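You operate a simulated robot arm through the tools that you are given. There is no shell and no other tool. Be economical: measure what you need, move in short steps, check, and stop when the job is done.

The job below is to be done with a simulated robot arm. You get a single attempt, and the scene is never put back.

TASK
Seal the bag on the sealer tray at its number, then switch off.
Fine: leave the tray pulled out.

It is judged by the outcome, as a careful person would: the job done as asked, and still so three seconds after it is handed in. It fails if anything else is knocked over, pushed out of place, dropped, spilled or broken. Lids that push on must go on centred and level and be pressed home; caps that screw on are set level and turned clockwise until they are tight.

THE ROBOT
A 7-joint arm with a two-finger parallel gripper, fixed in place. Base frame: the origin is at the foot of the arm, x ahead of it, y to its left, z up; the work surface is at about z = 900. Lengths are in mm, angles in rad, forces in N, time in s.
With the tool pointing down near the work surface it reaches from about 300 to 680 mm from the base axis. Its first joint turns from -1.152 to 1.152 rad. Payload 1.57 kg.
The tool frame sits at the grasp point between the pads (the TCP): z along the fingers, y along the line on which they close. The tips reach 30 mm beyond it. The gripper opens to 110 mm. The fingers are 24 mm wide and 12 mm thick; the gripper's body (48 by 112 mm) begins 78 mm behind the TCP.
Orientation is told as [roll, pitch, yaw] about the base's x, y, z axes, in that order, counted from this pose: with the fingers straight down and closing along the base's y, the tool's x points along the base's -x, its y along +y and its z along -z.

THE INTERFACE
- The arm moves only by the tool apply_moves. Its argument "plan" is a list of rows, each a list of 3 entries, a list of its own where there are three numbers: the shift along the base's x, y, z in units of 200 mm (1.0 is 200 mm), then the turn, a rotation vector about the base's x, y, z in units of 180 degrees (1.0 is 180 degrees), then the opening, from 0 (shut) to 1 (fully open). In form: [[[x, y, z], [rx, ry, rz], gripper], ...]. A call has 1 to 12 rows; each row is the pose to reach, as a shift and turn from the pose commanded when the call began. A call with a number of a shift or a turn outside -1 to 1 is refused whole. Rows are played at 5 a second. More than 50 mm and 0.15 rad between two rows, or a gripper value outside its range, and nothing of the call is played. A pose out of reach is approached as far as the arm can. The call stops where the force on the tool passes 40 N (or 10 N more than at its start, if that is more) or the arm is blocked; 0.2 s more then pass. The fingers move at their own pace (about 108 mm/s each) and stop on an object; they squeeze with about 42 N. The grip force told is the motor's: it shows also when the fingers shut on nothing. Time passes only in rows, and 0.2 s behind the last, so rows that repeat a pose let the fingers close. The reply holds the time, the measured pose of the TCP, the force on the tool along the base axes, the opening and the grip force, in the units named above and with some noise, with the torque about the TCP (base axes, N m) and any sound that the robot's microphone picked up.
- Cameras (640 x 400 px; columns grow to the right, rows downward): "scene" is fixed at [156.6, -382, 1417.4]; the picture's right is [0.87, -0.49, 0.00], its down [-0.22, -0.39, -0.89] and it looks along [0.44, 0.78, -0.45] (base axes); focal length 290 px, centre (320, 200). "wrist" rides on the gripper at [70, 16, -141] in the tool frame; the picture's right is [-0.23, 0.97, 0.00], its down [-0.86, -0.20, -0.48] and it looks along [-0.47, -0.11, 0.88] (tool axes); focal length 222 px, centre (320, 200). There is no depth. A picture from a camera that has moved, and an enlarged one, comes with that camera's place and axes in the base frame and with its lens.
- get_image(camera): a new picture of that camera. The clock stands still meanwhile.
- inspect(camera, box): a new picture of the part [left, top, right, bottom] of that camera's present view, enlarged. The clock stands still meanwhile.
- hand_in(): hands the job in; it is judged then, once.

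Go step by step. Nothing tells you positions but the pictures and the camera data: compare them with the known pose of the tool, close in by small moves and look again before you grip or let go. The budget is 120 turns and 84 pictures, counting those below and the enlarged ones. Unless the task says otherwise, let go and move clear before handing in, and close with one line.

The tools are called after "Emit:" as a command line: name --argument value ..., lists and objects as JSON in quotes. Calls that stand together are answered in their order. apply_moves: Moves the arm, as the interface text tells. Its arguments: {"type":"object","properties":{"plan":{"type":"array"}},"required":["plan"]} The other tools are called the same way: get_image (camera) takes a picture; inspect (camera, box) takes an enlarged picture of a part of a camera's view; hand_in () hands the job in.

At the start:

```text
clock: 0.0
tool_pos: [352.0, 114.7, 1316.4]
ee_rot: [0.001, -0.001, 0.0]
ft_force: [-0.5, 0.2, 0.4]
ft_torque: [0.01, 0.0, -0.01]
finger_gap: 109.8
gripper_force: 0.0
```

scene: 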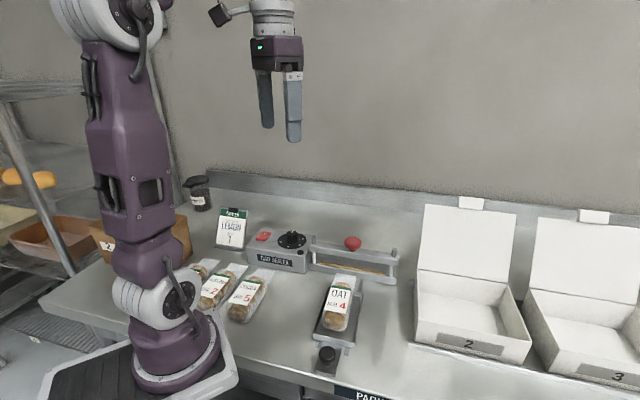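
wrist: 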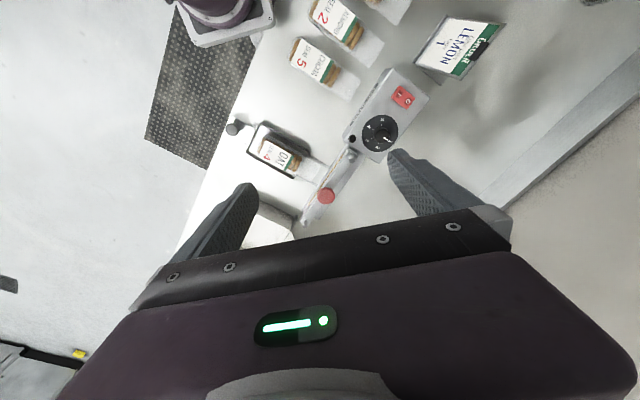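

I see a sealer with a dial, a red rocker switch, a red-knobbed sealing bar, and a tray with an OAT bag marked 4. I'll look closer first.

Emit:
inspect --camera "scene" --box '[230, 210, 420, 380]'

Emit:
inspect --camera "scene" --box '[240, 215, 330, 275]'

Emit:
inspect --camera "wrist" --box '[220, 60, 440, 230]'

```text
2.35 times, centred on (325, 295) of scene
camera zoom: at [156.6, -382.0, 1417.4], right [0.87, -0.49, 0.0], down [-0.22, -0.39, -0.89], along [0.44, 0.78, -0.45], focal length 682 px, centre (308, -24)
```

zoom: 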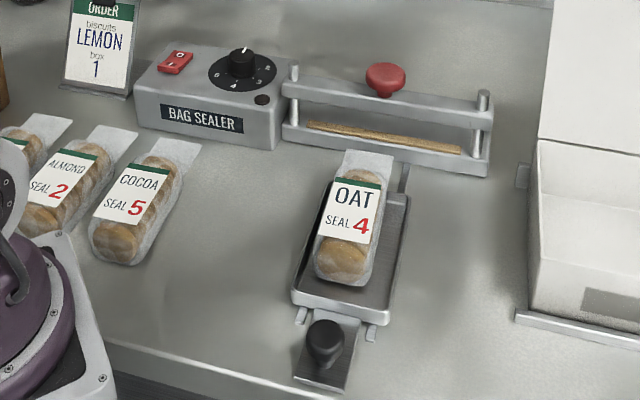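

```text
6.67 times, centred on (285, 245) of scene
camera zoom: at [156.6, -382.0, 1417.4], right [0.87, -0.49, 0.0], down [-0.22, -0.39, -0.89], along [0.44, 0.78, -0.45], focal length 1932 px, centre (553, -100)
```

zoom: 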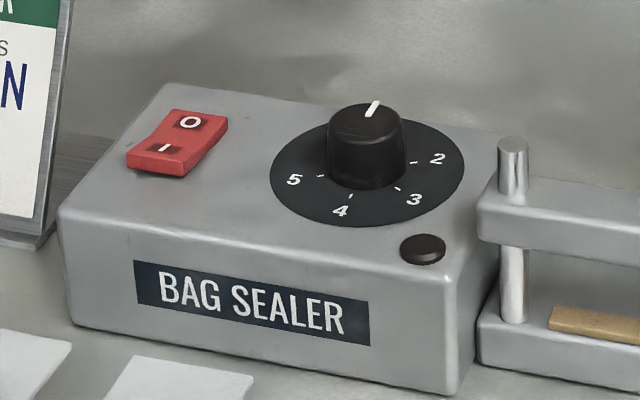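

```text
2.35 times, centred on (330, 145) of wrist
camera zoom: at [282.4, 131.0, 1457.4], right [0.23, 0.97, 0.0], down [0.86, -0.2, 0.48], along [0.47, -0.11, -0.88], focal length 523 px, centre (296, 329)
```

zoom: 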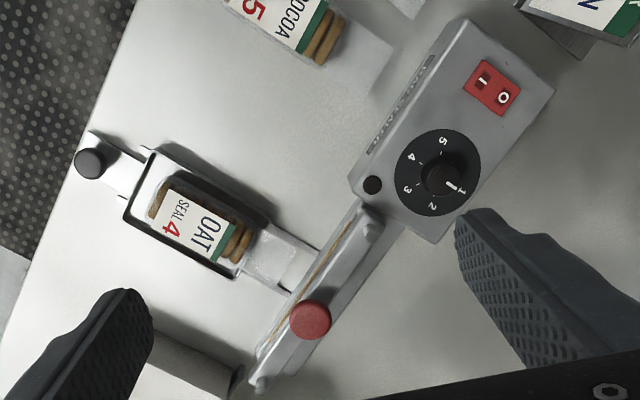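

The dial points to 1 and needs to go to 4. From triangulation the dial is near (420, 240, 955), the switch near (355, 290), the bar knob near (517, 91, 1003) and the tray knob near (336, -92, 930). I'll move above the dial and look again.

Emit:
apply_moves --plan '[[[0.06, 0.1, -0.17], [0, 0, 0], 0.7], [[0.12, 0.2, -0.34], [0, 0, 0], 0.65], [[0.18, 0.3, -0.51], [0, 0, 0], 0.6], [[0.23, 0.42, -0.68], [0, 0, 0], 0.6], [[0.28, 0.52, -0.86], [0, 0, 0], 0.6], [[0.34, 0.627, -1.0], [0, 0, 0], 0.6], [[0.34, 0.627, -1.0], [0, 0, 0], 0.6]]'

Emit:
get_image --camera "wrist"

Emit:
get_image --camera "scene"

```text
clock: 1.6
tool_pos: [418.6, 240.2, 1116.6]
ee_rot: [0.001, 0.0, 0.0]
ft_force: [0.4, 0.2, -0.2]
ft_torque: [-0.01, 0.01, 0.02]
finger_gap: 65.8
gripper_force: 0.1
```

```text
78 pictures are left
camera wrist: at [349.2, 257.2, 1258.5], right [0.23, 0.97, 0.0], down [0.85, -0.2, 0.48], along [0.47, -0.11, -0.88], focal length 222 px, centre (320, 200)
```

wrist: 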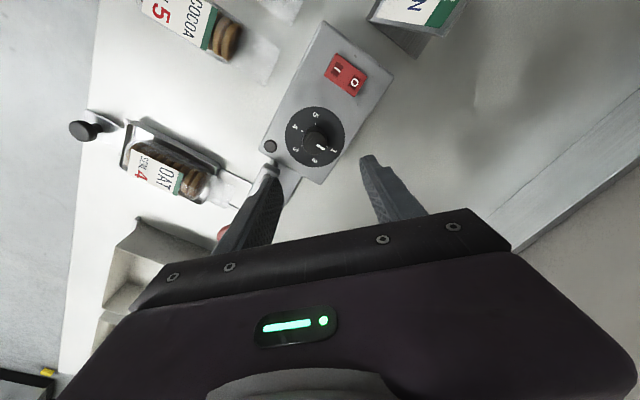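

```text
77 pictures are left
```

scene: 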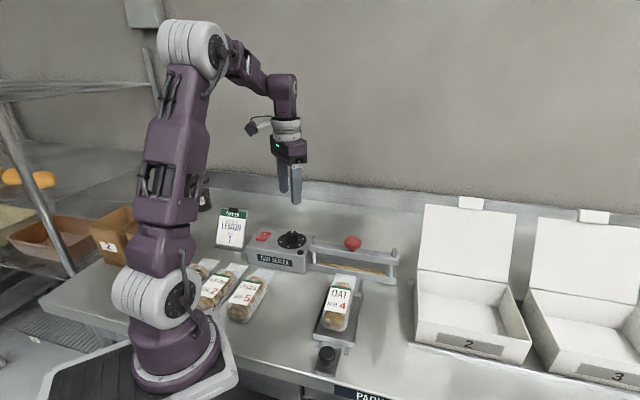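

Emit:
inspect --camera "wrist" --box '[250, 30, 390, 190]'

Emit:
inspect --camera "scene" --box '[240, 185, 340, 285]'

```text
2.50 times, centred on (320, 110) of wrist
camera zoom: at [349.2, 257.2, 1258.5], right [0.23, 0.97, 0.0], down [0.85, -0.2, 0.48], along [0.47, -0.11, -0.88], focal length 555 px, centre (320, 425)
```

zoom: 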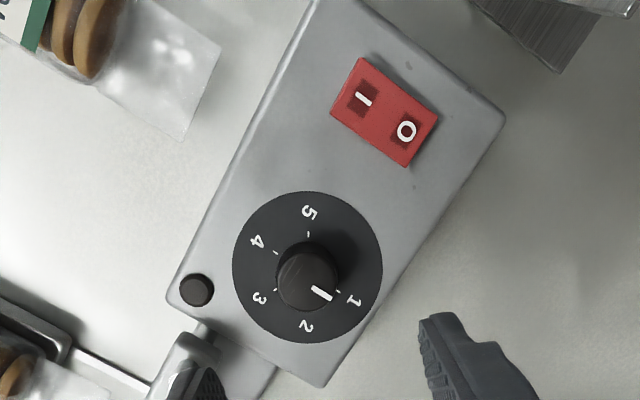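

```text
4.00 times, centred on (290, 235) of scene
camera zoom: at [156.6, -382.0, 1417.4], right [0.87, -0.49, 0.0], down [-0.22, -0.39, -0.89], along [0.44, 0.78, -0.45], focal length 1159 px, centre (440, 60)
```

zoom: 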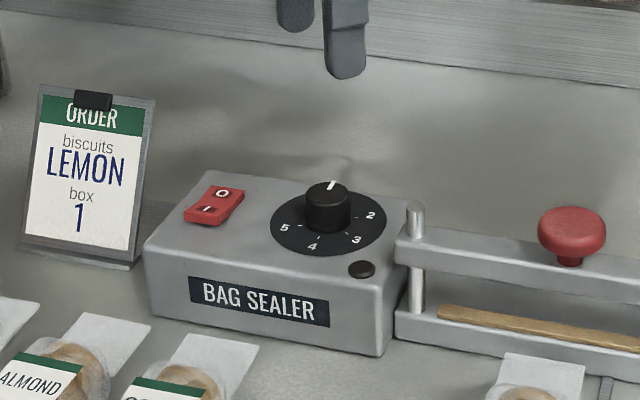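

The dial sits near (416.5, 235.2), with the disc at z 958 and the knob top at 985. I'll turn the tool and lower it around the knob.

Emit:
apply_moves --plan '[[[0, 0, -0.06], [0, 0, 0.04], 0.6], [[0, -0.01, -0.13], [0, 0, 0.08], 0.6], [[-0.01, -0.02, -0.2], [0, 0, 0.12], 0.6], [[-0.01, -0.025, -0.27], [0, 0, 0.16], 0.6], [[-0.0125, -0.025, -0.33], [0, 0, 0.2], 0.6], [[-0.0125, -0.025, -0.38], [0, 0, 0.24], 0.6], [[-0.0125, -0.025, -0.48], [0, 0, 0.24], 0.6], [[-0.0125, -0.025, -0.56], [0, 0, 0.24], 0.6], [[-0.0125, -0.025, -0.61], [0, 0, 0.24], 0.6], [[-0.0125, -0.025, -0.61], [0, 0, 0.24], 0.6]]'

Emit:
inspect --camera "scene" --box '[240, 185, 340, 285]'

Emit:
get_image --camera "wrist"

```text
clock: 3.8
tool_pos: [416.7, 235.8, 995.1]
ee_rot: [0.0, 0.001, 0.754]
ft_force: [-0.2, -0.4, -0.3]
ft_torque: [-0.01, 0.04, -0.02]
finger_gap: 66.1
gripper_force: 0.2
```

```text
4.00 times, centred on (290, 235) of scene
camera zoom: at [156.6, -382.0, 1417.4], right [0.87, -0.49, 0.0], down [-0.22, -0.39, -0.89], along [0.44, 0.78, -0.45], focal length 1159 px, centre (440, 60)
```

zoom: 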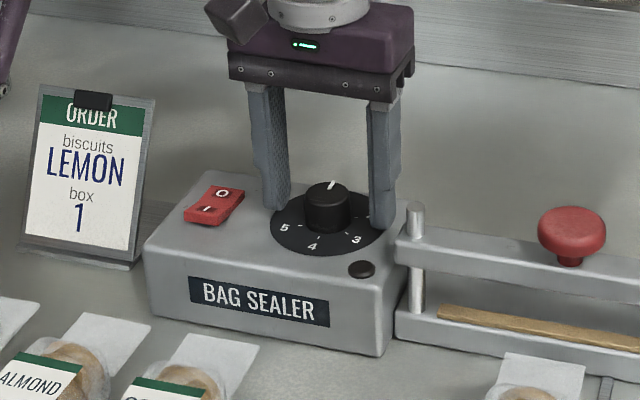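

```text
73 pictures are left
camera wrist: at [355.5, 199.6, 1135.5], right [-0.5, 0.87, 0.0], down [0.76, 0.44, 0.48], along [0.41, 0.24, -0.88], focal length 222 px, centre (320, 200)
```

wrist: 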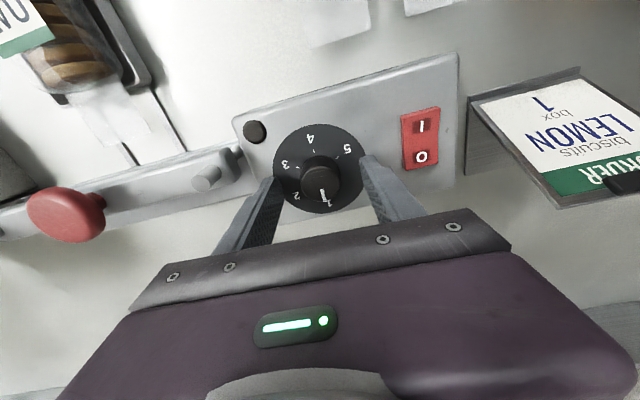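

The fingers straddle the knob well. I'll close on it and turn clockwise by 1.4 rad.

Emit:
apply_moves --plan '[[[0, 0, 0], [0, 0, 0], 0.2], [[0, 0, 0], [0, 0, 0], 0.0], [[0, 0, 0], [0, 0, 0], 0.0], [[0, 0, 0], [0, 0, -0.045], 0.0], [[0, 0, 0], [0, 0, -0.09], 0.0], [[0, 0, 0], [0, 0, -0.135], 0.0], [[0, 0, 0], [0, 0, -0.18], 0.0], [[0, 0, 0], [0, 0, -0.225], 0.0], [[0, 0, 0], [0, 0, -0.27], 0.0], [[0, 0, 0], [0, 0, -0.315], 0.0], [[0, 0, 0], [0, 0, -0.36], 0.0], [[0, 0, 0], [0, 0, -0.405], 0.0]]'

Emit:
inspect --camera "scene" --box '[240, 185, 340, 285]'

```text
clock: 6.4
tool_pos: [416.5, 234.0, 994.7]
ee_rot: [-0.001, 0.0, -0.522]
ft_force: [-5.7, -3.6, 6.3]
ft_torque: [-0.16, 0.47, 0.0]
finger_gap: 31.3
gripper_force: 40.2
```

```text
4.00 times, centred on (290, 235) of scene
camera zoom: at [156.4, -382.1, 1417.3], right [0.87, -0.49, 0.0], down [-0.22, -0.39, -0.89], along [0.44, 0.78, -0.45], focal length 1159 px, centre (440, 60)
```

zoom: 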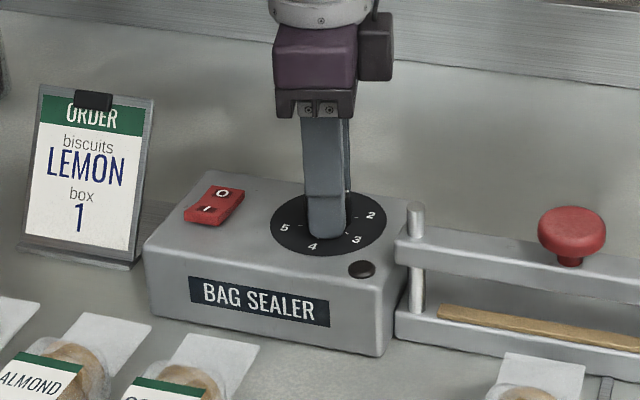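

I turned it about 1.27 rad. I'll release, swing back, and check the pointer.

Emit:
apply_moves --plan '[[[0, 0, 0], [0, 0, 0], 0.6], [[0, 0, 0], [0, 0, 0], 0.6], [[0, 0, 0], [0, 0, 0.045], 0.6], [[0, 0, 0], [0, 0, 0.09], 0.6], [[0, 0, 0], [0, 0, 0.135], 0.6], [[0, 0, 0], [0, 0, 0.18], 0.6], [[0, 0, 0], [0, 0, 0.225], 0.6], [[0, 0, 0], [0, 0, 0.27], 0.6], [[0, 0, 0], [0, 0, 0.315], 0.6], [[0, 0, 0], [0, 0, 0.36], 0.6], [[0, 0, 0], [0, 0, 0.405], 0.6]]'

Emit:
inspect --camera "wrist" --box '[240, 100, 400, 220]'

Emit:
inspect --camera "scene" --box '[240, 210, 340, 280]'

```text
clock: 8.8
tool_pos: [416.6, 234.8, 993.7]
ee_rot: [-0.001, 0.0, 0.758]
ft_force: [-0.1, -0.6, -0.3]
ft_torque: [-0.02, 0.0, -0.03]
finger_gap: 65.8
gripper_force: 0.1
```

```text
3.33 times, centred on (320, 160) of wrist
camera zoom: at [355.4, 198.9, 1135.3], right [-0.5, 0.86, 0.0], down [0.76, 0.44, 0.48], along [0.41, 0.24, -0.88], focal length 740 px, centre (320, 333)
```

zoom: 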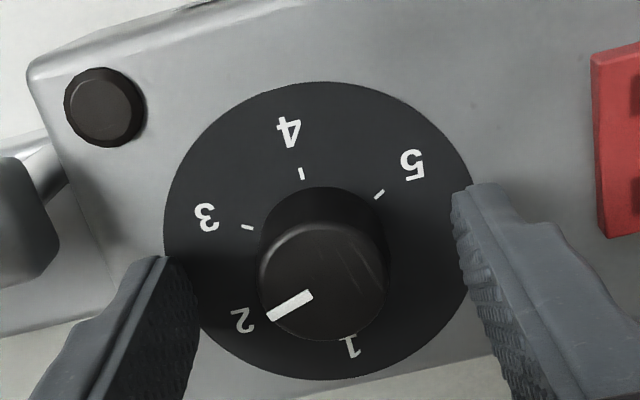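

```text
5.71 times, centred on (290, 245) of scene
camera zoom: at [156.6, -382.0, 1417.4], right [0.87, -0.49, 0.0], down [-0.22, -0.39, -0.89], along [0.44, 0.78, -0.45], focal length 1656 px, centre (491, -57)
```

zoom: 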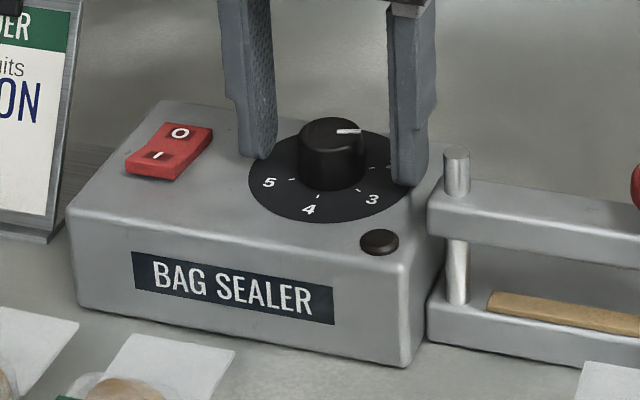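

The pointer is just past 2, so it needs roughly 110° more. I'll do another 1.27 rad.

Emit:
apply_moves --plan '[[[0, 0, 0], [0, 0, 0], 0.2], [[0, 0, 0], [0, 0, 0], 0.0], [[0, 0, 0], [0, 0, 0], 0.0], [[0, 0, 0], [0, 0, -0.045], 0.0], [[0, 0, 0], [0, 0, -0.09], 0.0], [[0, 0, 0], [0, 0, -0.135], 0.0], [[0, 0, 0], [0, 0, -0.18], 0.0], [[0, 0, 0], [0, 0, -0.225], 0.0], [[0, 0, 0], [0, 0, -0.27], 0.0], [[0, 0, 0], [0, 0, -0.315], 0.0], [[0, 0, 0], [0, 0, -0.36], 0.0], [[0, 0, 0], [0, 0, -0.405], 0.0]]'

Emit:
apply_moves --plan '[[[0, 0, 0], [0, 0, 0], 0.6], [[0, 0, 0], [0, 0, 0], 0.6], [[0, 0, 0], [0, 0, 0.045], 0.6], [[0, 0, 0], [0, 0, 0.09], 0.6], [[0, 0, 0], [0, 0, 0.135], 0.6], [[0, 0, 0], [0, 0, 0.18], 0.6], [[0, 0, 0], [0, 0, 0.225], 0.6], [[0, 0, 0], [0, 0, 0.27], 0.6], [[0, 0, 0], [0, 0, 0.315], 0.6], [[0, 0, 0], [0, 0, 0.36], 0.6], [[0, 0, 0], [0, 0, 0.405], 0.6]]'

Emit:
inspect --camera "wrist" --box '[240, 100, 400, 220]'

Emit:
inspect --camera "scene" --box '[265, 215, 325, 265]'

```text
clock: 11.4
tool_pos: [416.0, 233.3, 994.8]
ee_rot: [-0.001, 0.001, -0.519]
ft_force: [-9.0, -6.0, 3.0]
ft_torque: [-0.05, 0.64, 0.02]
finger_gap: 30.4
gripper_force: 39.6
```

```text
clock: 13.8
tool_pos: [417.2, 234.6, 993.8]
ee_rot: [0.001, -0.001, 0.757]
ft_force: [0.1, 0.4, 0.2]
ft_torque: [-0.05, 0.03, -0.03]
finger_gap: 66.2
gripper_force: 0.0
```

```text
3.33 times, centred on (320, 160) of wrist
camera zoom: at [355.2, 199.2, 1135.4], right [-0.5, 0.86, 0.0], down [0.76, 0.44, 0.48], along [0.41, 0.24, -0.88], focal length 740 px, centre (320, 333)
```

zoom: 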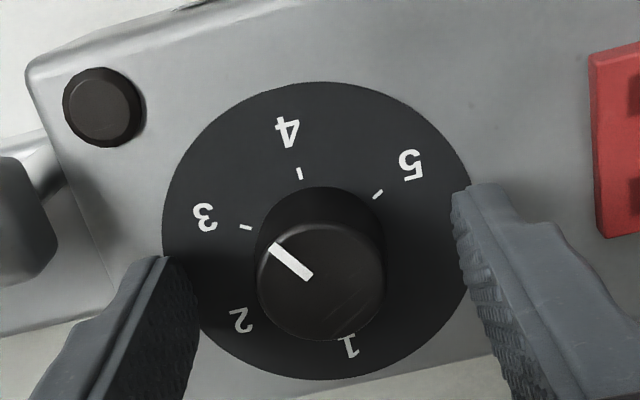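

```text
8.00 times, centred on (295, 240) of scene
camera zoom: at [156.6, -382.0, 1417.4], right [0.87, -0.49, 0.0], down [-0.22, -0.39, -0.89], along [0.44, 0.78, -0.45], focal length 2318 px, centre (520, -120)
```

zoom: 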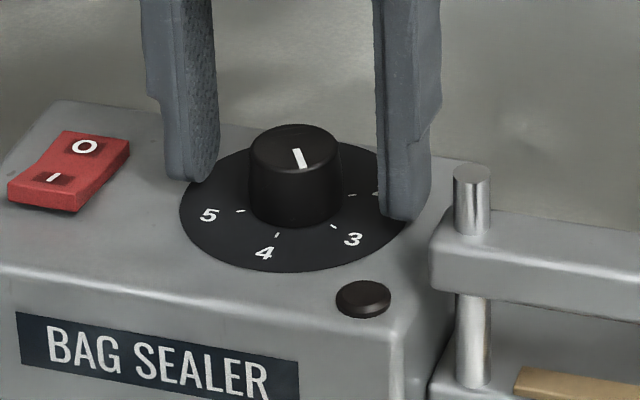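

The pointer lies between 3 and 4, about 34° short of 4. I'll turn another 0.59 rad, then open and look.

Emit:
apply_moves --plan '[[[0, 0, 0], [0, 0, 0], 0.2], [[0, 0, 0], [0, 0, 0], 0.0], [[0, 0, 0], [0, 0, 0], 0.0], [[0, 0, 0], [0, 0, -0.045], 0.0], [[0, 0, 0], [0, 0, -0.09], 0.0], [[0, 0, 0], [0, 0, -0.135], 0.0], [[0, 0, 0], [0, 0, -0.188], 0.0], [[0, 0, 0], [0, 0, -0.188], 0.0], [[0, 0, 0], [0, 0, -0.188], 0.6], [[0, 0, 0], [0, 0, -0.188], 0.6]]'

Emit:
inspect --camera "wrist" --box '[240, 100, 400, 220]'

Emit:
inspect --camera "scene" --box '[265, 215, 325, 265]'

```text
refused: row 7 steps farther than a row can; nothing moved
```

```text
3.33 times, centred on (320, 160) of wrist
camera zoom: at [355.2, 199.2, 1135.4], right [-0.5, 0.86, 0.0], down [0.76, 0.44, 0.48], along [0.41, 0.24, -0.88], focal length 740 px, centre (320, 333)
```

zoom: 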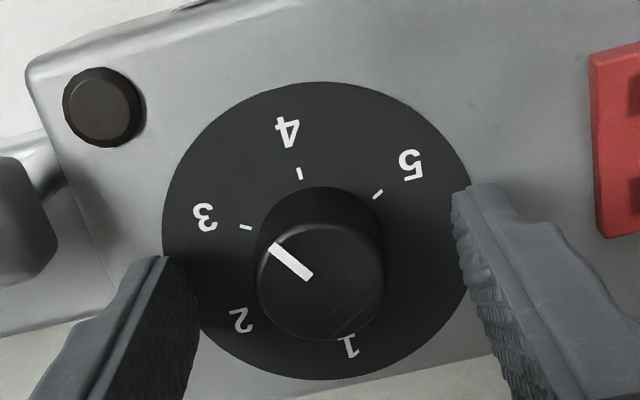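

```text
8.00 times, centred on (295, 240) of scene
camera zoom: at [156.6, -382.0, 1417.4], right [0.87, -0.49, 0.0], down [-0.22, -0.39, -0.89], along [0.44, 0.78, -0.45], focal length 2318 px, centre (520, -120)
```

zoom: 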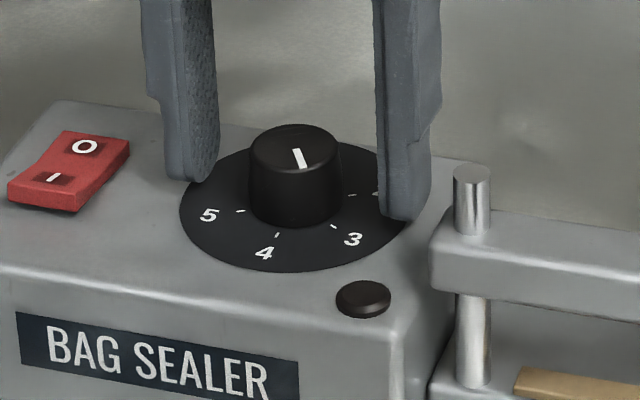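

One step was too large, so the call was refused and nothing moved. I'll repeat it with smaller steps.

Emit:
apply_moves --plan '[[[0, 0, 0], [0, 0, 0], 0.2], [[0, 0, 0], [0, 0, 0], 0.0], [[0, 0, 0], [0, 0, 0], 0.0], [[0, 0, 0], [0, 0, -0.04], 0.0], [[0, 0, 0], [0, 0, -0.08], 0.0], [[0, 0, 0], [0, 0, -0.12], 0.0], [[0, 0, 0], [0, 0, -0.16], 0.0], [[0, 0, 0], [0, 0, -0.188], 0.0], [[0, 0, 0], [0, 0, -0.188], 0.0], [[0, 0, 0], [0, 0, -0.188], 0.6], [[0, 0, 0], [0, 0, -0.188], 0.6]]'

Emit:
inspect --camera "wrist" --box '[240, 100, 400, 220]'

Emit:
inspect --camera "scene" --box '[265, 215, 325, 265]'

```text
clock: 16.2
tool_pos: [417.9, 234.6, 993.9]
ee_rot: [0.002, -0.001, 0.162]
ft_force: [0.3, 0.0, 0.1]
ft_torque: [-0.02, 0.0, 0.02]
finger_gap: 65.9
gripper_force: 0.2
```

```text
3.33 times, centred on (320, 160) of wrist
camera zoom: at [346.0, 239.8, 1135.2], right [0.07, 1.0, 0.0], down [0.88, -0.06, 0.48], along [0.48, -0.03, -0.88], focal length 740 px, centre (320, 333)
```

zoom: 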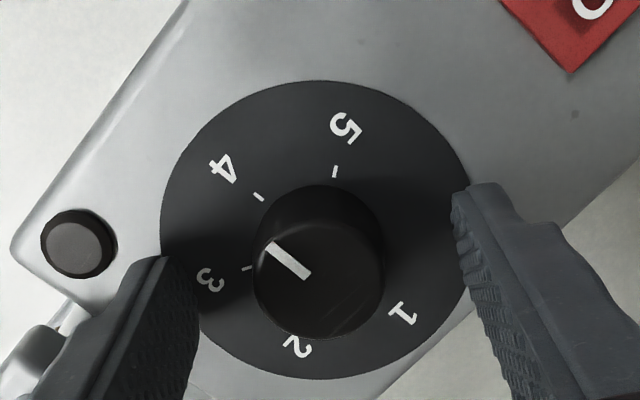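

```text
8.00 times, centred on (295, 240) of scene
camera zoom: at [156.6, -382.0, 1417.4], right [0.87, -0.49, 0.0], down [-0.22, -0.39, -0.89], along [0.44, 0.78, -0.45], focal length 2318 px, centre (520, -120)
```

zoom: 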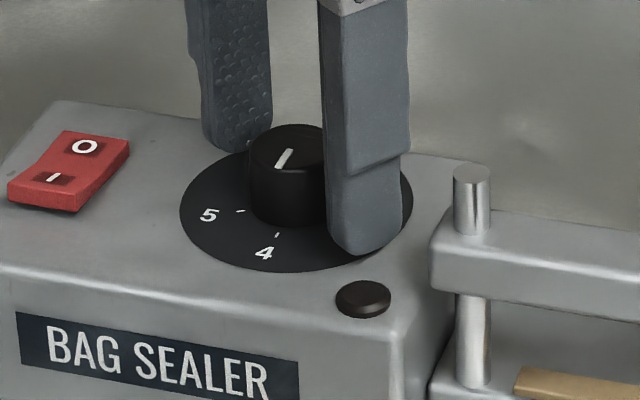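

The dial reads 4 within a few degrees. The rocker's I side is at the front, near (345, 279), and looks raised, which means off. I'll lift, close the fingers, and hover over I.

Emit:
apply_moves --plan '[[[0, 0, 0.12], [0, 0, 0], 0.6], [[0, 0, 0.25], [0, 0, 0], 0.5], [[-0.1, 0.06, 0.3], [0, 0, 0.04], 0.2], [[-0.2, 0.11, 0.3], [0, 0, 0.08], 0], [[-0.3, 0.16, 0.3], [0, 0, 0.12], 0], [[-0.3675, 0.2135, 0.3], [0, 0, 0.16], 0], [[-0.3675, 0.2135, 0.2], [0, 0, 0.188], 0], [[-0.3675, 0.2135, 0.12], [0, 0, 0.188], 0]]'

Emit:
get_image --camera "wrist"

Emit:
inspect --camera "scene" --box '[245, 205, 325, 265]'

```text
clock: 18.0
tool_pos: [343.9, 279.6, 1017.3]
ee_rot: [0.001, 0.001, 0.756]
ft_force: [1.0, 0.5, -0.2]
ft_torque: [0.0, 0.0, 0.02]
finger_gap: 0.0
gripper_force: 21.1
```

```text
63 pictures are left
camera wrist: at [282.5, 242.4, 1158.9], right [-0.5, 0.86, 0.0], down [0.76, 0.44, 0.48], along [0.41, 0.24, -0.88], focal length 222 px, centre (320, 200)
```

wrist: 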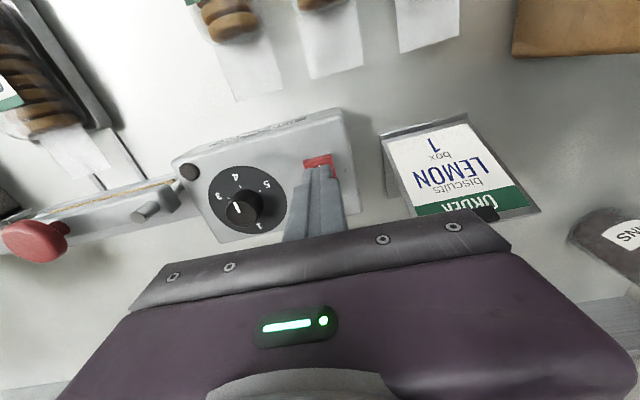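

```text
6.67 times, centred on (285, 235) of scene
camera zoom: at [156.6, -382.0, 1417.4], right [0.87, -0.49, 0.0], down [-0.22, -0.39, -0.89], along [0.44, 0.78, -0.45], focal length 1932 px, centre (553, -33)
```

zoom: 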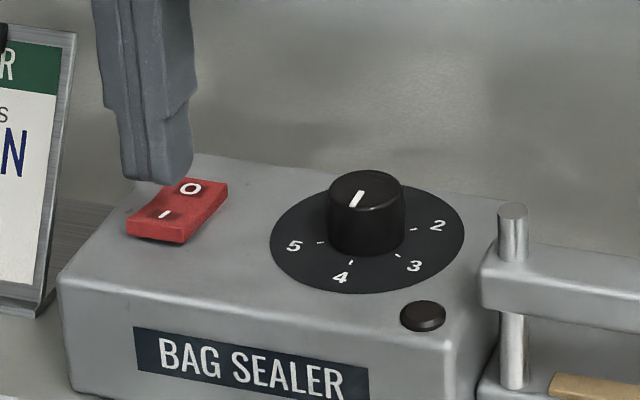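

The fingertips line up over I. I'll press down gently.

Emit:
apply_moves --plan '[[[-0.01, -0.012, -0.05], [0, 0, 0], 0], [[-0.01, -0.012, -0.08], [0, 0, 0], 0], [[-0.01, -0.012, -0.1], [0, 0, 0], 0], [[-0.01, -0.012, -0.12], [0, 0, 0], 0], [[-0.01, -0.012, -0.135], [0, 0, 0], 0], [[-0.01, -0.012, -0.15], [0, 0, 0], 0]]'

Emit:
inspect --camera "scene" --box '[245, 205, 325, 265]'

```text
clock: 19.0
tool_pos: [341.9, 275.9, 998.5]
ee_rot: [-0.001, -0.003, 0.756]
ft_force: [-6.0, -4.3, 14.1]
ft_torque: [0.0, 0.07, 0.07]
finger_gap: 0.2
gripper_force: 21.3
stopped in row 4: the force on the tool passed its limit at 53 N (the readings are from after the stop); the commanded pose is now the measured one
```

```text
6.67 times, centred on (285, 235) of scene
camera zoom: at [156.3, -382.2, 1417.3], right [0.87, -0.49, 0.0], down [-0.22, -0.39, -0.89], along [0.44, 0.78, -0.45], focal length 1932 px, centre (553, -33)
```

zoom: 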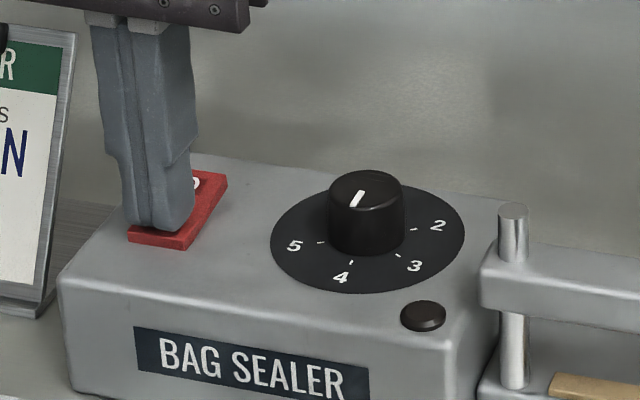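

Contact reached; I'll raise slightly and see whether the rocker flipped.

Emit:
apply_moves --plan '[[[0, 0, 0.1], [0, 0, 0], 0], [[0, 0, 0.3], [0, 0, 0], 0], [[0, 0, 0.5], [0, 0, 0], 0]]'

Emit:
inspect --camera "scene" --box '[245, 205, 325, 265]'

```text
clock: 19.8
tool_pos: [343.4, 279.1, 1098.8]
ee_rot: [0.001, -0.002, 0.753]
ft_force: [0.8, 0.9, 0.7]
ft_torque: [0.02, -0.01, -0.02]
finger_gap: 0.1
gripper_force: 21.5
```

```text
6.67 times, centred on (285, 235) of scene
camera zoom: at [156.6, -382.0, 1417.4], right [0.87, -0.49, 0.0], down [-0.22, -0.39, -0.89], along [0.44, 0.78, -0.45], focal length 1932 px, centre (553, -33)
```

zoom: 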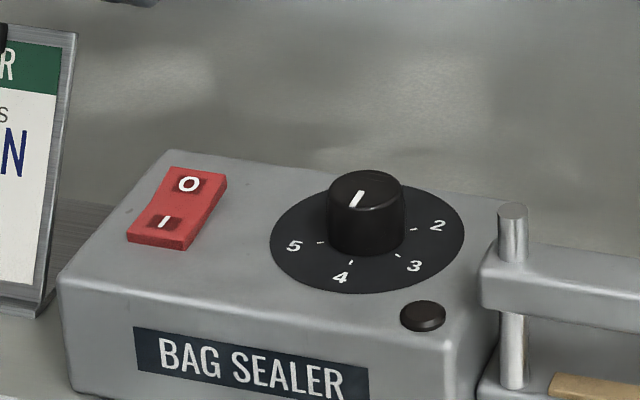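

The rocker flipped to I, so it's on; the lamp is still dark. Next I'll fly over to the tray knob.

Emit:
apply_moves --plan '[[[0.02, -0.2, 0.05], [0, 0, 0], 0.2], [[0.02, -0.4, 0.05], [0, 0, 0], 0.4], [[0.02, -0.6, 0.05], [0, 0, 0], 0.5], [[0.02, -0.8, 0.05], [0, 0, 0], 0.5]]'

Emit:
apply_moves --plan '[[[0.0, -0.2, 0], [0, 0, 0], 0.5], [[-0.02, -0.4, 0], [0, 0, 0], 0.5], [[-0.04, -0.6, 0], [0, 0, 0], 0.5], [[-0.05, -0.8, 0], [0, 0, 0.01], 0.5], [[-0.055, -1.0, 0], [0, 0, 0.01], 0.5], [[-0.055, -1.0, -0.05], [0, 0, 0.01], 0.5]]'

Emit:
get_image --camera "wrist"

Emit:
get_image --camera "scene"

```text
clock: 20.8
tool_pos: [345.5, 115.3, 1107.7]
ee_rot: [0.0, -0.003, 0.757]
ft_force: [0.3, 0.2, 0.8]
ft_torque: [-0.01, 0.04, -0.02]
finger_gap: 55.0
gripper_force: 0.1
```

```text
clock: 22.2
tool_pos: [336.3, -83.2, 1099.3]
ee_rot: [-0.002, -0.005, 0.786]
ft_force: [0.0, 0.4, -0.4]
ft_torque: [-0.02, 0.02, 0.02]
finger_gap: 54.9
gripper_force: 0.0
```

```text
59 pictures are left
camera wrist: at [274.2, -121.9, 1239.7], right [-0.53, 0.85, 0.0], down [0.74, 0.46, 0.48], along [0.41, 0.26, -0.88], focal length 222 px, centre (320, 200)
```

wrist: 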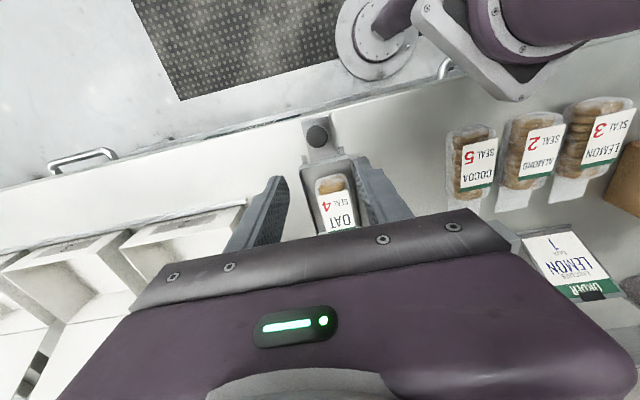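

```text
58 pictures are left
```

scene: 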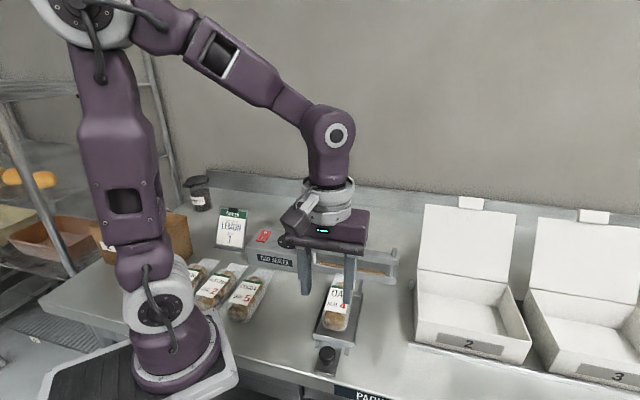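

Emit:
inspect --camera "wrist" --box '[270, 100, 390, 240]'

Emit:
inspect --camera "scene" --box '[295, 270, 385, 390]'

```text
2.86 times, centred on (330, 170) of wrist
camera zoom: at [274.2, -121.9, 1239.7], right [-0.53, 0.85, 0.0], down [0.74, 0.46, 0.48], along [0.41, 0.26, -0.88], focal length 635 px, centre (291, 286)
```

zoom: 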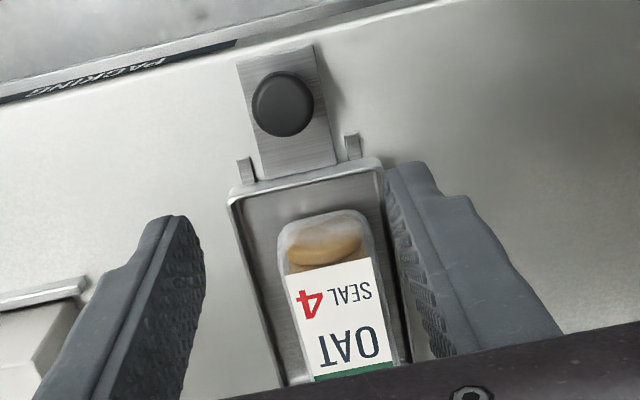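

```text
3.33 times, centred on (340, 330) of scene
camera zoom: at [156.6, -382.0, 1417.4], right [0.87, -0.49, 0.0], down [-0.22, -0.39, -0.89], along [0.44, 0.78, -0.45], focal length 966 px, centre (253, -233)
```

zoom: 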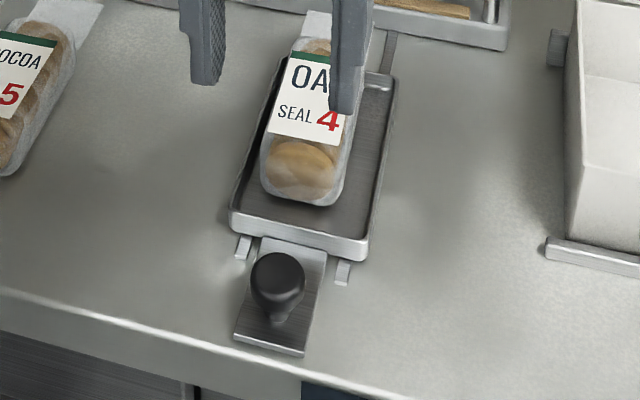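

The tray knob is near (336, -88, 933) and the tray slides along about 45°. I'll lower over the knob.

Emit:
apply_moves --plan '[[[0, -0.024, -0.2], [0, 0, 0], 0.5], [[0, -0.024, -0.4], [0, 0, 0], 0.5], [[0, -0.024, -0.55], [0, 0, 0], 0.5], [[0, -0.024, -0.67], [0, 0, 0], 0.5], [[0, -0.024, -0.76], [0, 0, 0], 0.5], [[0, -0.024, -0.76], [0, 0, 0], 0.5]]'

Emit:
inspect --camera "scene" --box '[295, 270, 385, 390]'

Emit:
get_image --camera "wrist"

```text
clock: 23.6
tool_pos: [333.6, -89.0, 945.9]
ee_rot: [-0.001, -0.004, 0.785]
ft_force: [0.6, 0.1, -0.3]
ft_torque: [-0.01, -0.01, -0.03]
finger_gap: 55.1
gripper_force: 0.1
```

```text
3.33 times, centred on (340, 330) of scene
camera zoom: at [156.6, -382.0, 1417.4], right [0.87, -0.49, 0.0], down [-0.22, -0.39, -0.89], along [0.44, 0.78, -0.45], focal length 966 px, centre (253, -233)
```

zoom: 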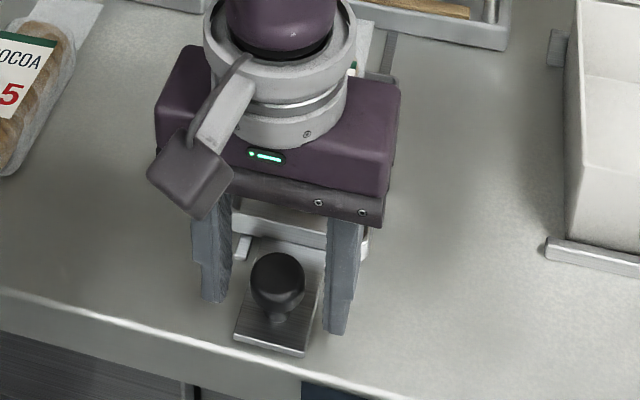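

```text
54 pictures are left
camera wrist: at [273.2, -127.6, 1086.9], right [-0.53, 0.85, 0.0], down [0.74, 0.46, 0.48], along [0.41, 0.26, -0.88], focal length 222 px, centre (320, 200)
```

wrist: 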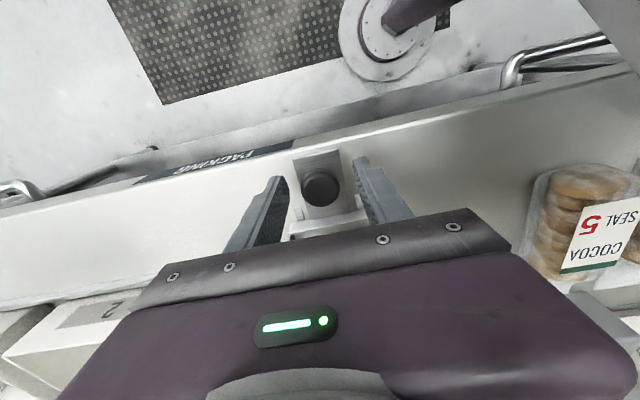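

Well centred. I'll grip and push along 45° in small steps.

Emit:
apply_moves --plan '[[[0, 0, 0], [0, 0, 0], 0.2], [[0, 0, 0], [0, 0, 0], 0.0], [[0, 0, 0], [0, 0, 0], 0.0], [[0.03, 0.03, 0], [0, 0, 0], 0.0], [[0.06, 0.06, 0], [0, 0, 0], 0.0], [[0.09, 0.09, 0], [0, 0, 0], 0.0], [[0.12, 0.12, 0], [0, 0, 0], 0.0]]'

Emit:
get_image --camera "scene"

```text
clock: 25.2
tool_pos: [359.8, -64.8, 946.2]
ee_rot: [0.002, -0.004, 0.788]
ft_force: [2.4, -4.3, -8.6]
ft_torque: [0.33, -0.57, -0.02]
finger_gap: 29.0
gripper_force: 38.9
```

```text
53 pictures are left
```

scene: 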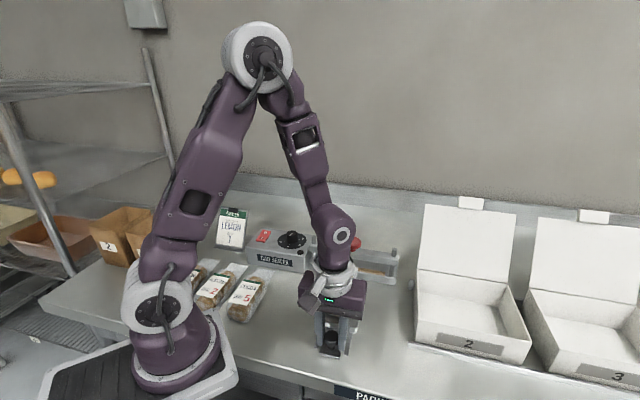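

The tray slides freely. I'll continue to the stop.

Emit:
apply_moves --plan '[[[0.03, 0.03, 0], [0, 0, 0], 0.0], [[0.06, 0.06, 0], [0, 0, 0], 0.0], [[0.09, 0.09, 0], [0, 0, 0], 0.0], [[0.12, 0.12, 0], [0, 0, 0], 0.0], [[0.15, 0.15, 0], [0, 0, 0], 0.0]]'

Emit:
inspect --camera "scene" --box '[250, 210, 420, 380]'

Emit:
get_image --camera "wrist"

```text
clock: 26.4
tool_pos: [389.2, -36.0, 945.4]
ee_rot: [0.002, 0.001, 0.784]
ft_force: [-13.0, -25.5, -0.6]
ft_torque: [-0.47, 0.31, 0.06]
finger_gap: 29.4
gripper_force: 39.6
```

```text
2.35 times, centred on (335, 295) of scene
camera zoom: at [156.3, -382.7, 1417.2], right [0.87, -0.49, 0.0], down [-0.22, -0.39, -0.89], along [0.44, 0.78, -0.45], focal length 682 px, centre (285, -24)
```

zoom: 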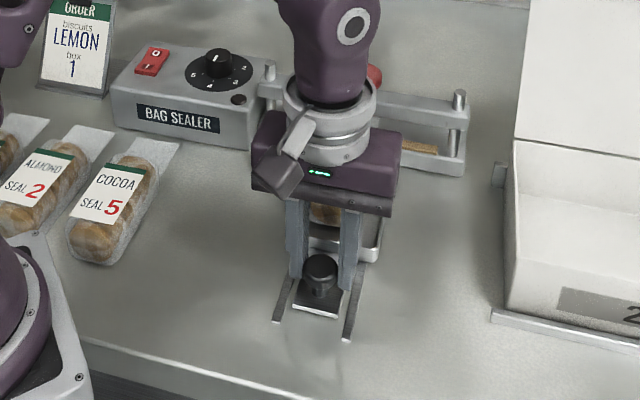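

```text
51 pictures are left
camera wrist: at [327.6, -74.1, 1086.4], right [-0.53, 0.85, 0.0], down [0.75, 0.46, 0.48], along [0.41, 0.25, -0.88], focal length 222 px, centre (320, 200)
```

wrist: 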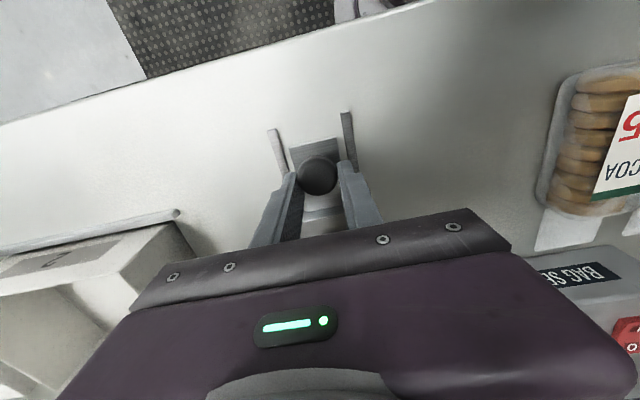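

There's about 28 N of resistance now, probably the end stop. I'll nudge slightly more to confirm.

Emit:
apply_moves --plan '[[[0.01, 0.01, 0], [0, 0, 0], 0.0], [[0.02, 0.02, 0], [0, 0, 0], 0.0], [[0.02, 0.02, 0], [0, 0, 0], 0.0]]'

```text
clock: 27.2
tool_pos: [394.3, -29.4, 945.2]
ee_rot: [-0.003, -0.008, 0.787]
ft_force: [0.6, 2.6, 0.8]
ft_torque: [0.01, -0.05, 0.0]
finger_gap: 0.0
gripper_force: 20.7
```

The fingers slipped off the knob ahead of it, so the tray is against a stop. I'll lift straight up and look.

Emit:
apply_moves --plan '[[[0, 0, 0.1], [0, 0, 0], 0.0], [[0, 0, 0.3], [0, 0, 0], 0.0], [[0, 0, 0.5], [0, 0, 0], 0.0], [[-0.1, -0.1, 0.7], [0, 0, 0], 0.0], [[-0.2, -0.2, 0.85], [0, 0, 0], 0.0]]'

Emit:
inspect --camera "scene" --box '[250, 210, 420, 380]'

Emit:
get_image --camera "wrist"

```text
clock: 28.4
tool_pos: [353.2, -69.8, 1116.2]
ee_rot: [0.001, -0.004, 0.788]
ft_force: [0.1, 0.5, 0.7]
ft_torque: [-0.02, -0.03, -0.02]
finger_gap: 0.0
gripper_force: 21.8
```

```text
2.35 times, centred on (335, 295) of scene
camera zoom: at [156.6, -382.0, 1417.4], right [0.87, -0.49, 0.0], down [-0.22, -0.39, -0.89], along [0.44, 0.78, -0.45], focal length 682 px, centre (285, -24)
```

zoom: 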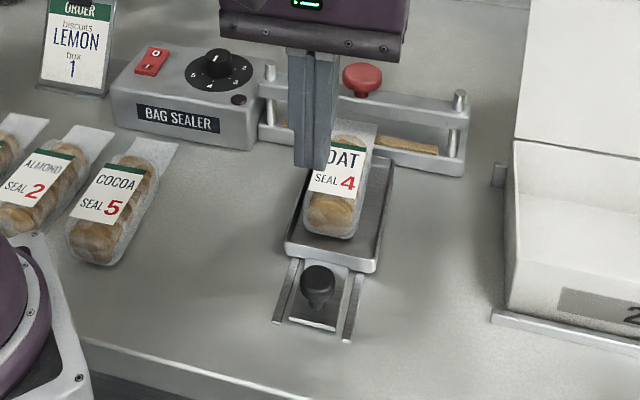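

```text
49 pictures are left
camera wrist: at [292.9, -107.2, 1256.5], right [-0.53, 0.85, 0.0], down [0.74, 0.46, 0.48], along [0.41, 0.26, -0.88], focal length 222 px, centre (320, 200)
```

wrist: 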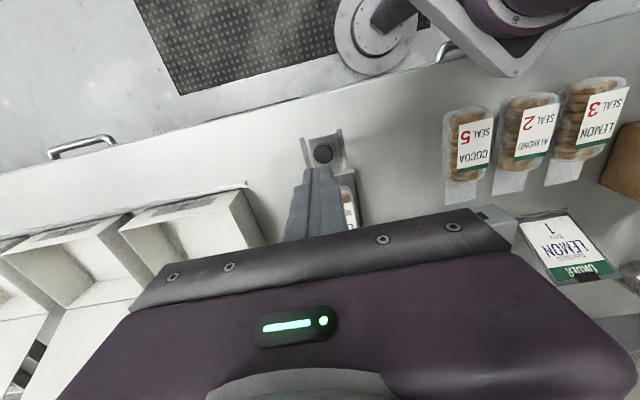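

The tray knob moved about 57 mm, to near (377, -48). I need to see whether the bag mouth is between the jaws, so I'll move clear to get a view.

Emit:
apply_moves --plan '[[[-0.05, -0.2, 0.05], [0, 0, 0], 0.0], [[-0.1, -0.4, 0.1], [0, 0, 0], 0.0]]'

Emit:
inspect --camera "scene" --box '[300, 220, 410, 340]'

```text
clock: 29.0
tool_pos: [333.9, -151.0, 1133.3]
ee_rot: [0.001, -0.005, 0.784]
ft_force: [0.0, -0.5, 0.5]
ft_torque: [0.02, 0.0, -0.01]
finger_gap: 0.1
gripper_force: 21.2
```

```text
3.33 times, centred on (355, 280) of scene
camera zoom: at [156.6, -382.0, 1417.4], right [0.87, -0.49, 0.0], down [-0.22, -0.39, -0.89], along [0.44, 0.78, -0.45], focal length 966 px, centre (203, -67)
```

zoom: 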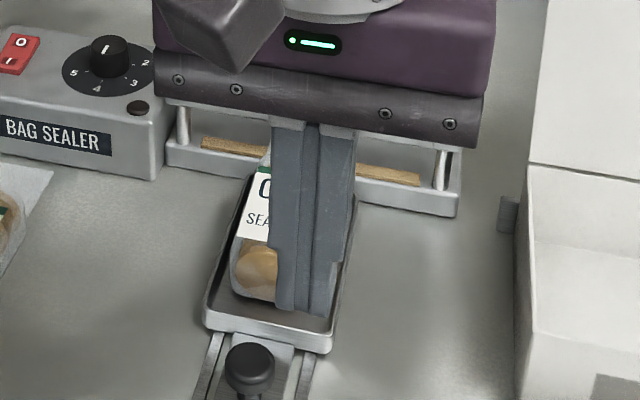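

I'll set the closed fingers behind the knob and push it positively.

Emit:
apply_moves --plan '[[[0.03, 0.18, 0], [0, 0, 0], 0.0], [[0.065, 0.365, 0], [0, 0, 0], 0.0], [[0.065, 0.365, -0.2], [0, 0, 0], 0.0], [[0.065, 0.365, -0.4], [0, 0, 0], 0.0], [[0.065, 0.365, -0.6], [0, 0, 0], 0.0], [[0.065, 0.365, -0.8], [0, 0, 0], 0.0], [[0.065, 0.365, -0.925], [0, 0, 0], 0.0], [[0.065, 0.365, -0.925], [0, 0, 0], 0.0]]'

Emit:
get_image --camera "wrist"

Emit:
inspect --camera "scene" --box '[250, 210, 420, 380]'

```text
clock: 30.8
tool_pos: [348.3, -76.8, 949.2]
ee_rot: [-0.001, -0.003, 0.785]
ft_force: [0.5, 0.1, 0.3]
ft_torque: [-0.01, 0.0, 0.0]
finger_gap: 0.1
gripper_force: 21.1
```

```text
47 pictures are left
camera wrist: at [285.6, -115.9, 1089.9], right [-0.53, 0.85, 0.0], down [0.74, 0.46, 0.48], along [0.41, 0.26, -0.88], focal length 222 px, centre (320, 200)
```

wrist: 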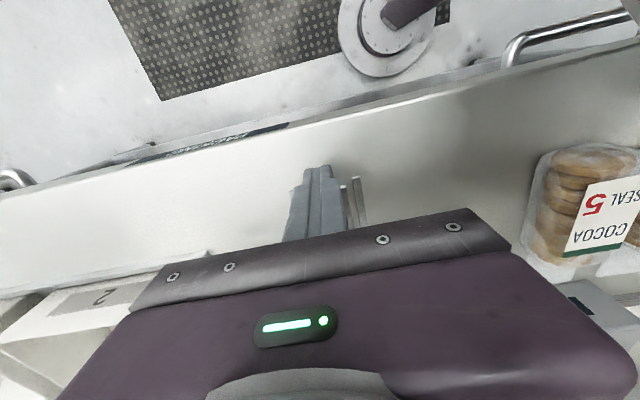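

```text
2.35 times, centred on (335, 295) of scene
camera zoom: at [156.6, -382.0, 1417.4], right [0.87, -0.49, 0.0], down [-0.22, -0.39, -0.89], along [0.44, 0.78, -0.45], focal length 682 px, centre (285, -24)
```

zoom: 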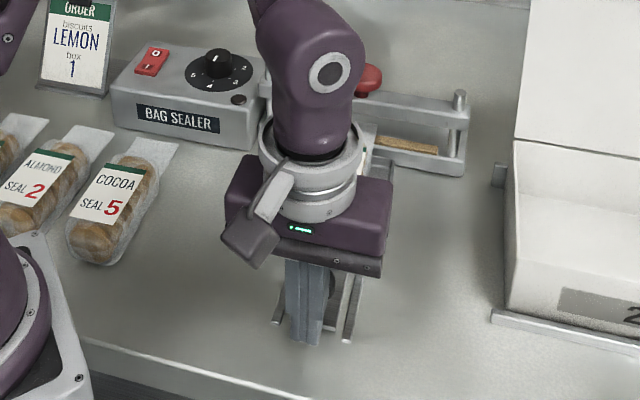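

Emit:
apply_moves --plan '[[[0.02, 0.02, 0], [0, 0, 0], 0.0], [[0.035, 0.035, 0], [0, 0, 0], 0.0], [[0.05, 0.05, 0], [0, 0, 0], 0.0], [[0.065, 0.065, 0], [0, 0, 0], 0.0], [[0.08, 0.08, 0], [0, 0, 0], 0.0], [[0.095, 0.095, 0], [0, 0, 0], 0.0], [[0.11, 0.11, 0], [0, 0, 0], 0.0]]'

Emit:
inspect --camera "scene" --box '[250, 210, 420, 380]'

```text
clock: 32.4
tool_pos: [362.5, -59.9, 949.7]
ee_rot: [0.004, 0.007, 0.779]
ft_force: [-5.4, -8.8, 0.0]
ft_torque: [-0.22, 0.06, -0.05]
finger_gap: 0.0
gripper_force: 21.9
stopped in row 7: the force on the tool passed its limit at 46 N (the readings are from after the stop); the commanded pose is now the measured one
```

```text
2.35 times, centred on (335, 295) of scene
camera zoom: at [156.5, -382.2, 1417.3], right [0.87, -0.49, 0.0], down [-0.22, -0.39, -0.89], along [0.44, 0.78, -0.45], focal length 682 px, centre (285, -24)
```

zoom: 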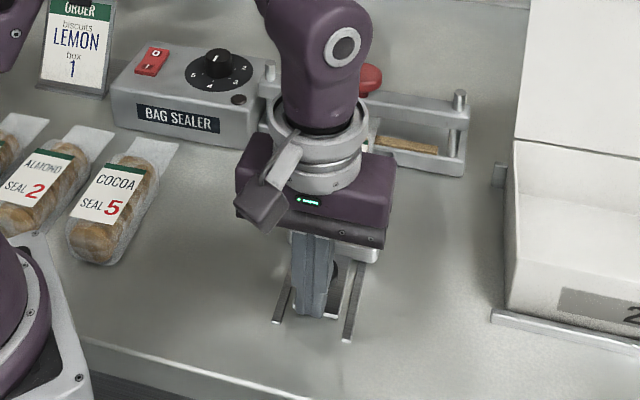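

There's a firm stop at 46 N, so the tray is fully home. I'll back off, rise, and look at the jaws from above the bar.

Emit:
apply_moves --plan '[[[-0.05, -0.05, 0], [0, 0, 0], 0.0], [[-0.05, -0.05, 0.2], [0, 0, 0], 0.0], [[-0.05, -0.05, 0.4], [0, 0, 0], 0.0], [[-0.05, -0.05, 0.6], [0, 0, 0], 0.0], [[-0.05, -0.05, 0.8], [0, 0, 0], 0.0], [[0.05, 0.05, 0.95], [0, 0, 0], 0.0], [[0.2, 0.2, 1.0], [0, 0, 0], 0.0], [[0.35, 0.35, 1.0], [0, 0, 0], 0.0], [[0.5, 0.5, 1.0], [0, 0, 0], 0.0], [[0.6, 0.6, 1.0], [0, 0, 0], 0.0]]'

Emit:
get_image --camera "wrist"

Emit:
inspect --camera "scene" --box '[280, 210, 420, 370]'

```text
clock: 34.6
tool_pos: [483.6, 61.1, 1149.6]
ee_rot: [0.006, 0.007, 0.78]
ft_force: [-0.2, 0.3, -0.2]
ft_torque: [-0.05, 0.01, 0.02]
finger_gap: 0.0
gripper_force: 21.5
```

```text
44 pictures are left
camera wrist: at [423.1, 24.1, 1290.9], right [-0.52, 0.85, 0.0], down [0.75, 0.46, 0.47], along [0.4, 0.25, -0.88], focal length 222 px, centre (320, 200)
```

wrist: 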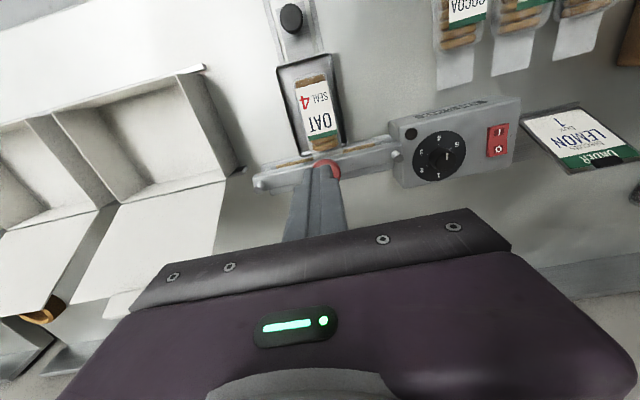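

```text
2.50 times, centred on (350, 290) of scene
camera zoom: at [156.6, -382.0, 1417.4], right [0.87, -0.49, 0.0], down [-0.22, -0.39, -0.89], along [0.44, 0.78, -0.45], focal length 724 px, centre (245, -25)
```

zoom: 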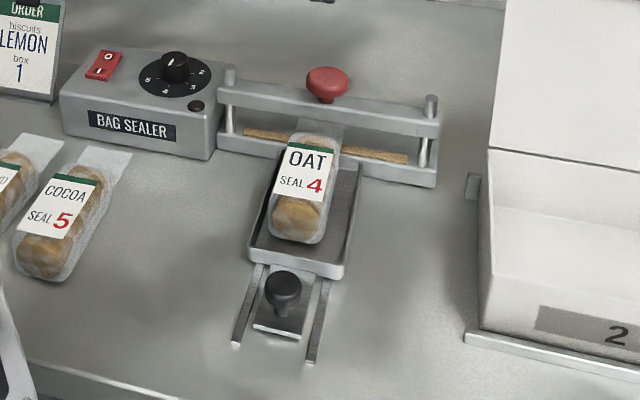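

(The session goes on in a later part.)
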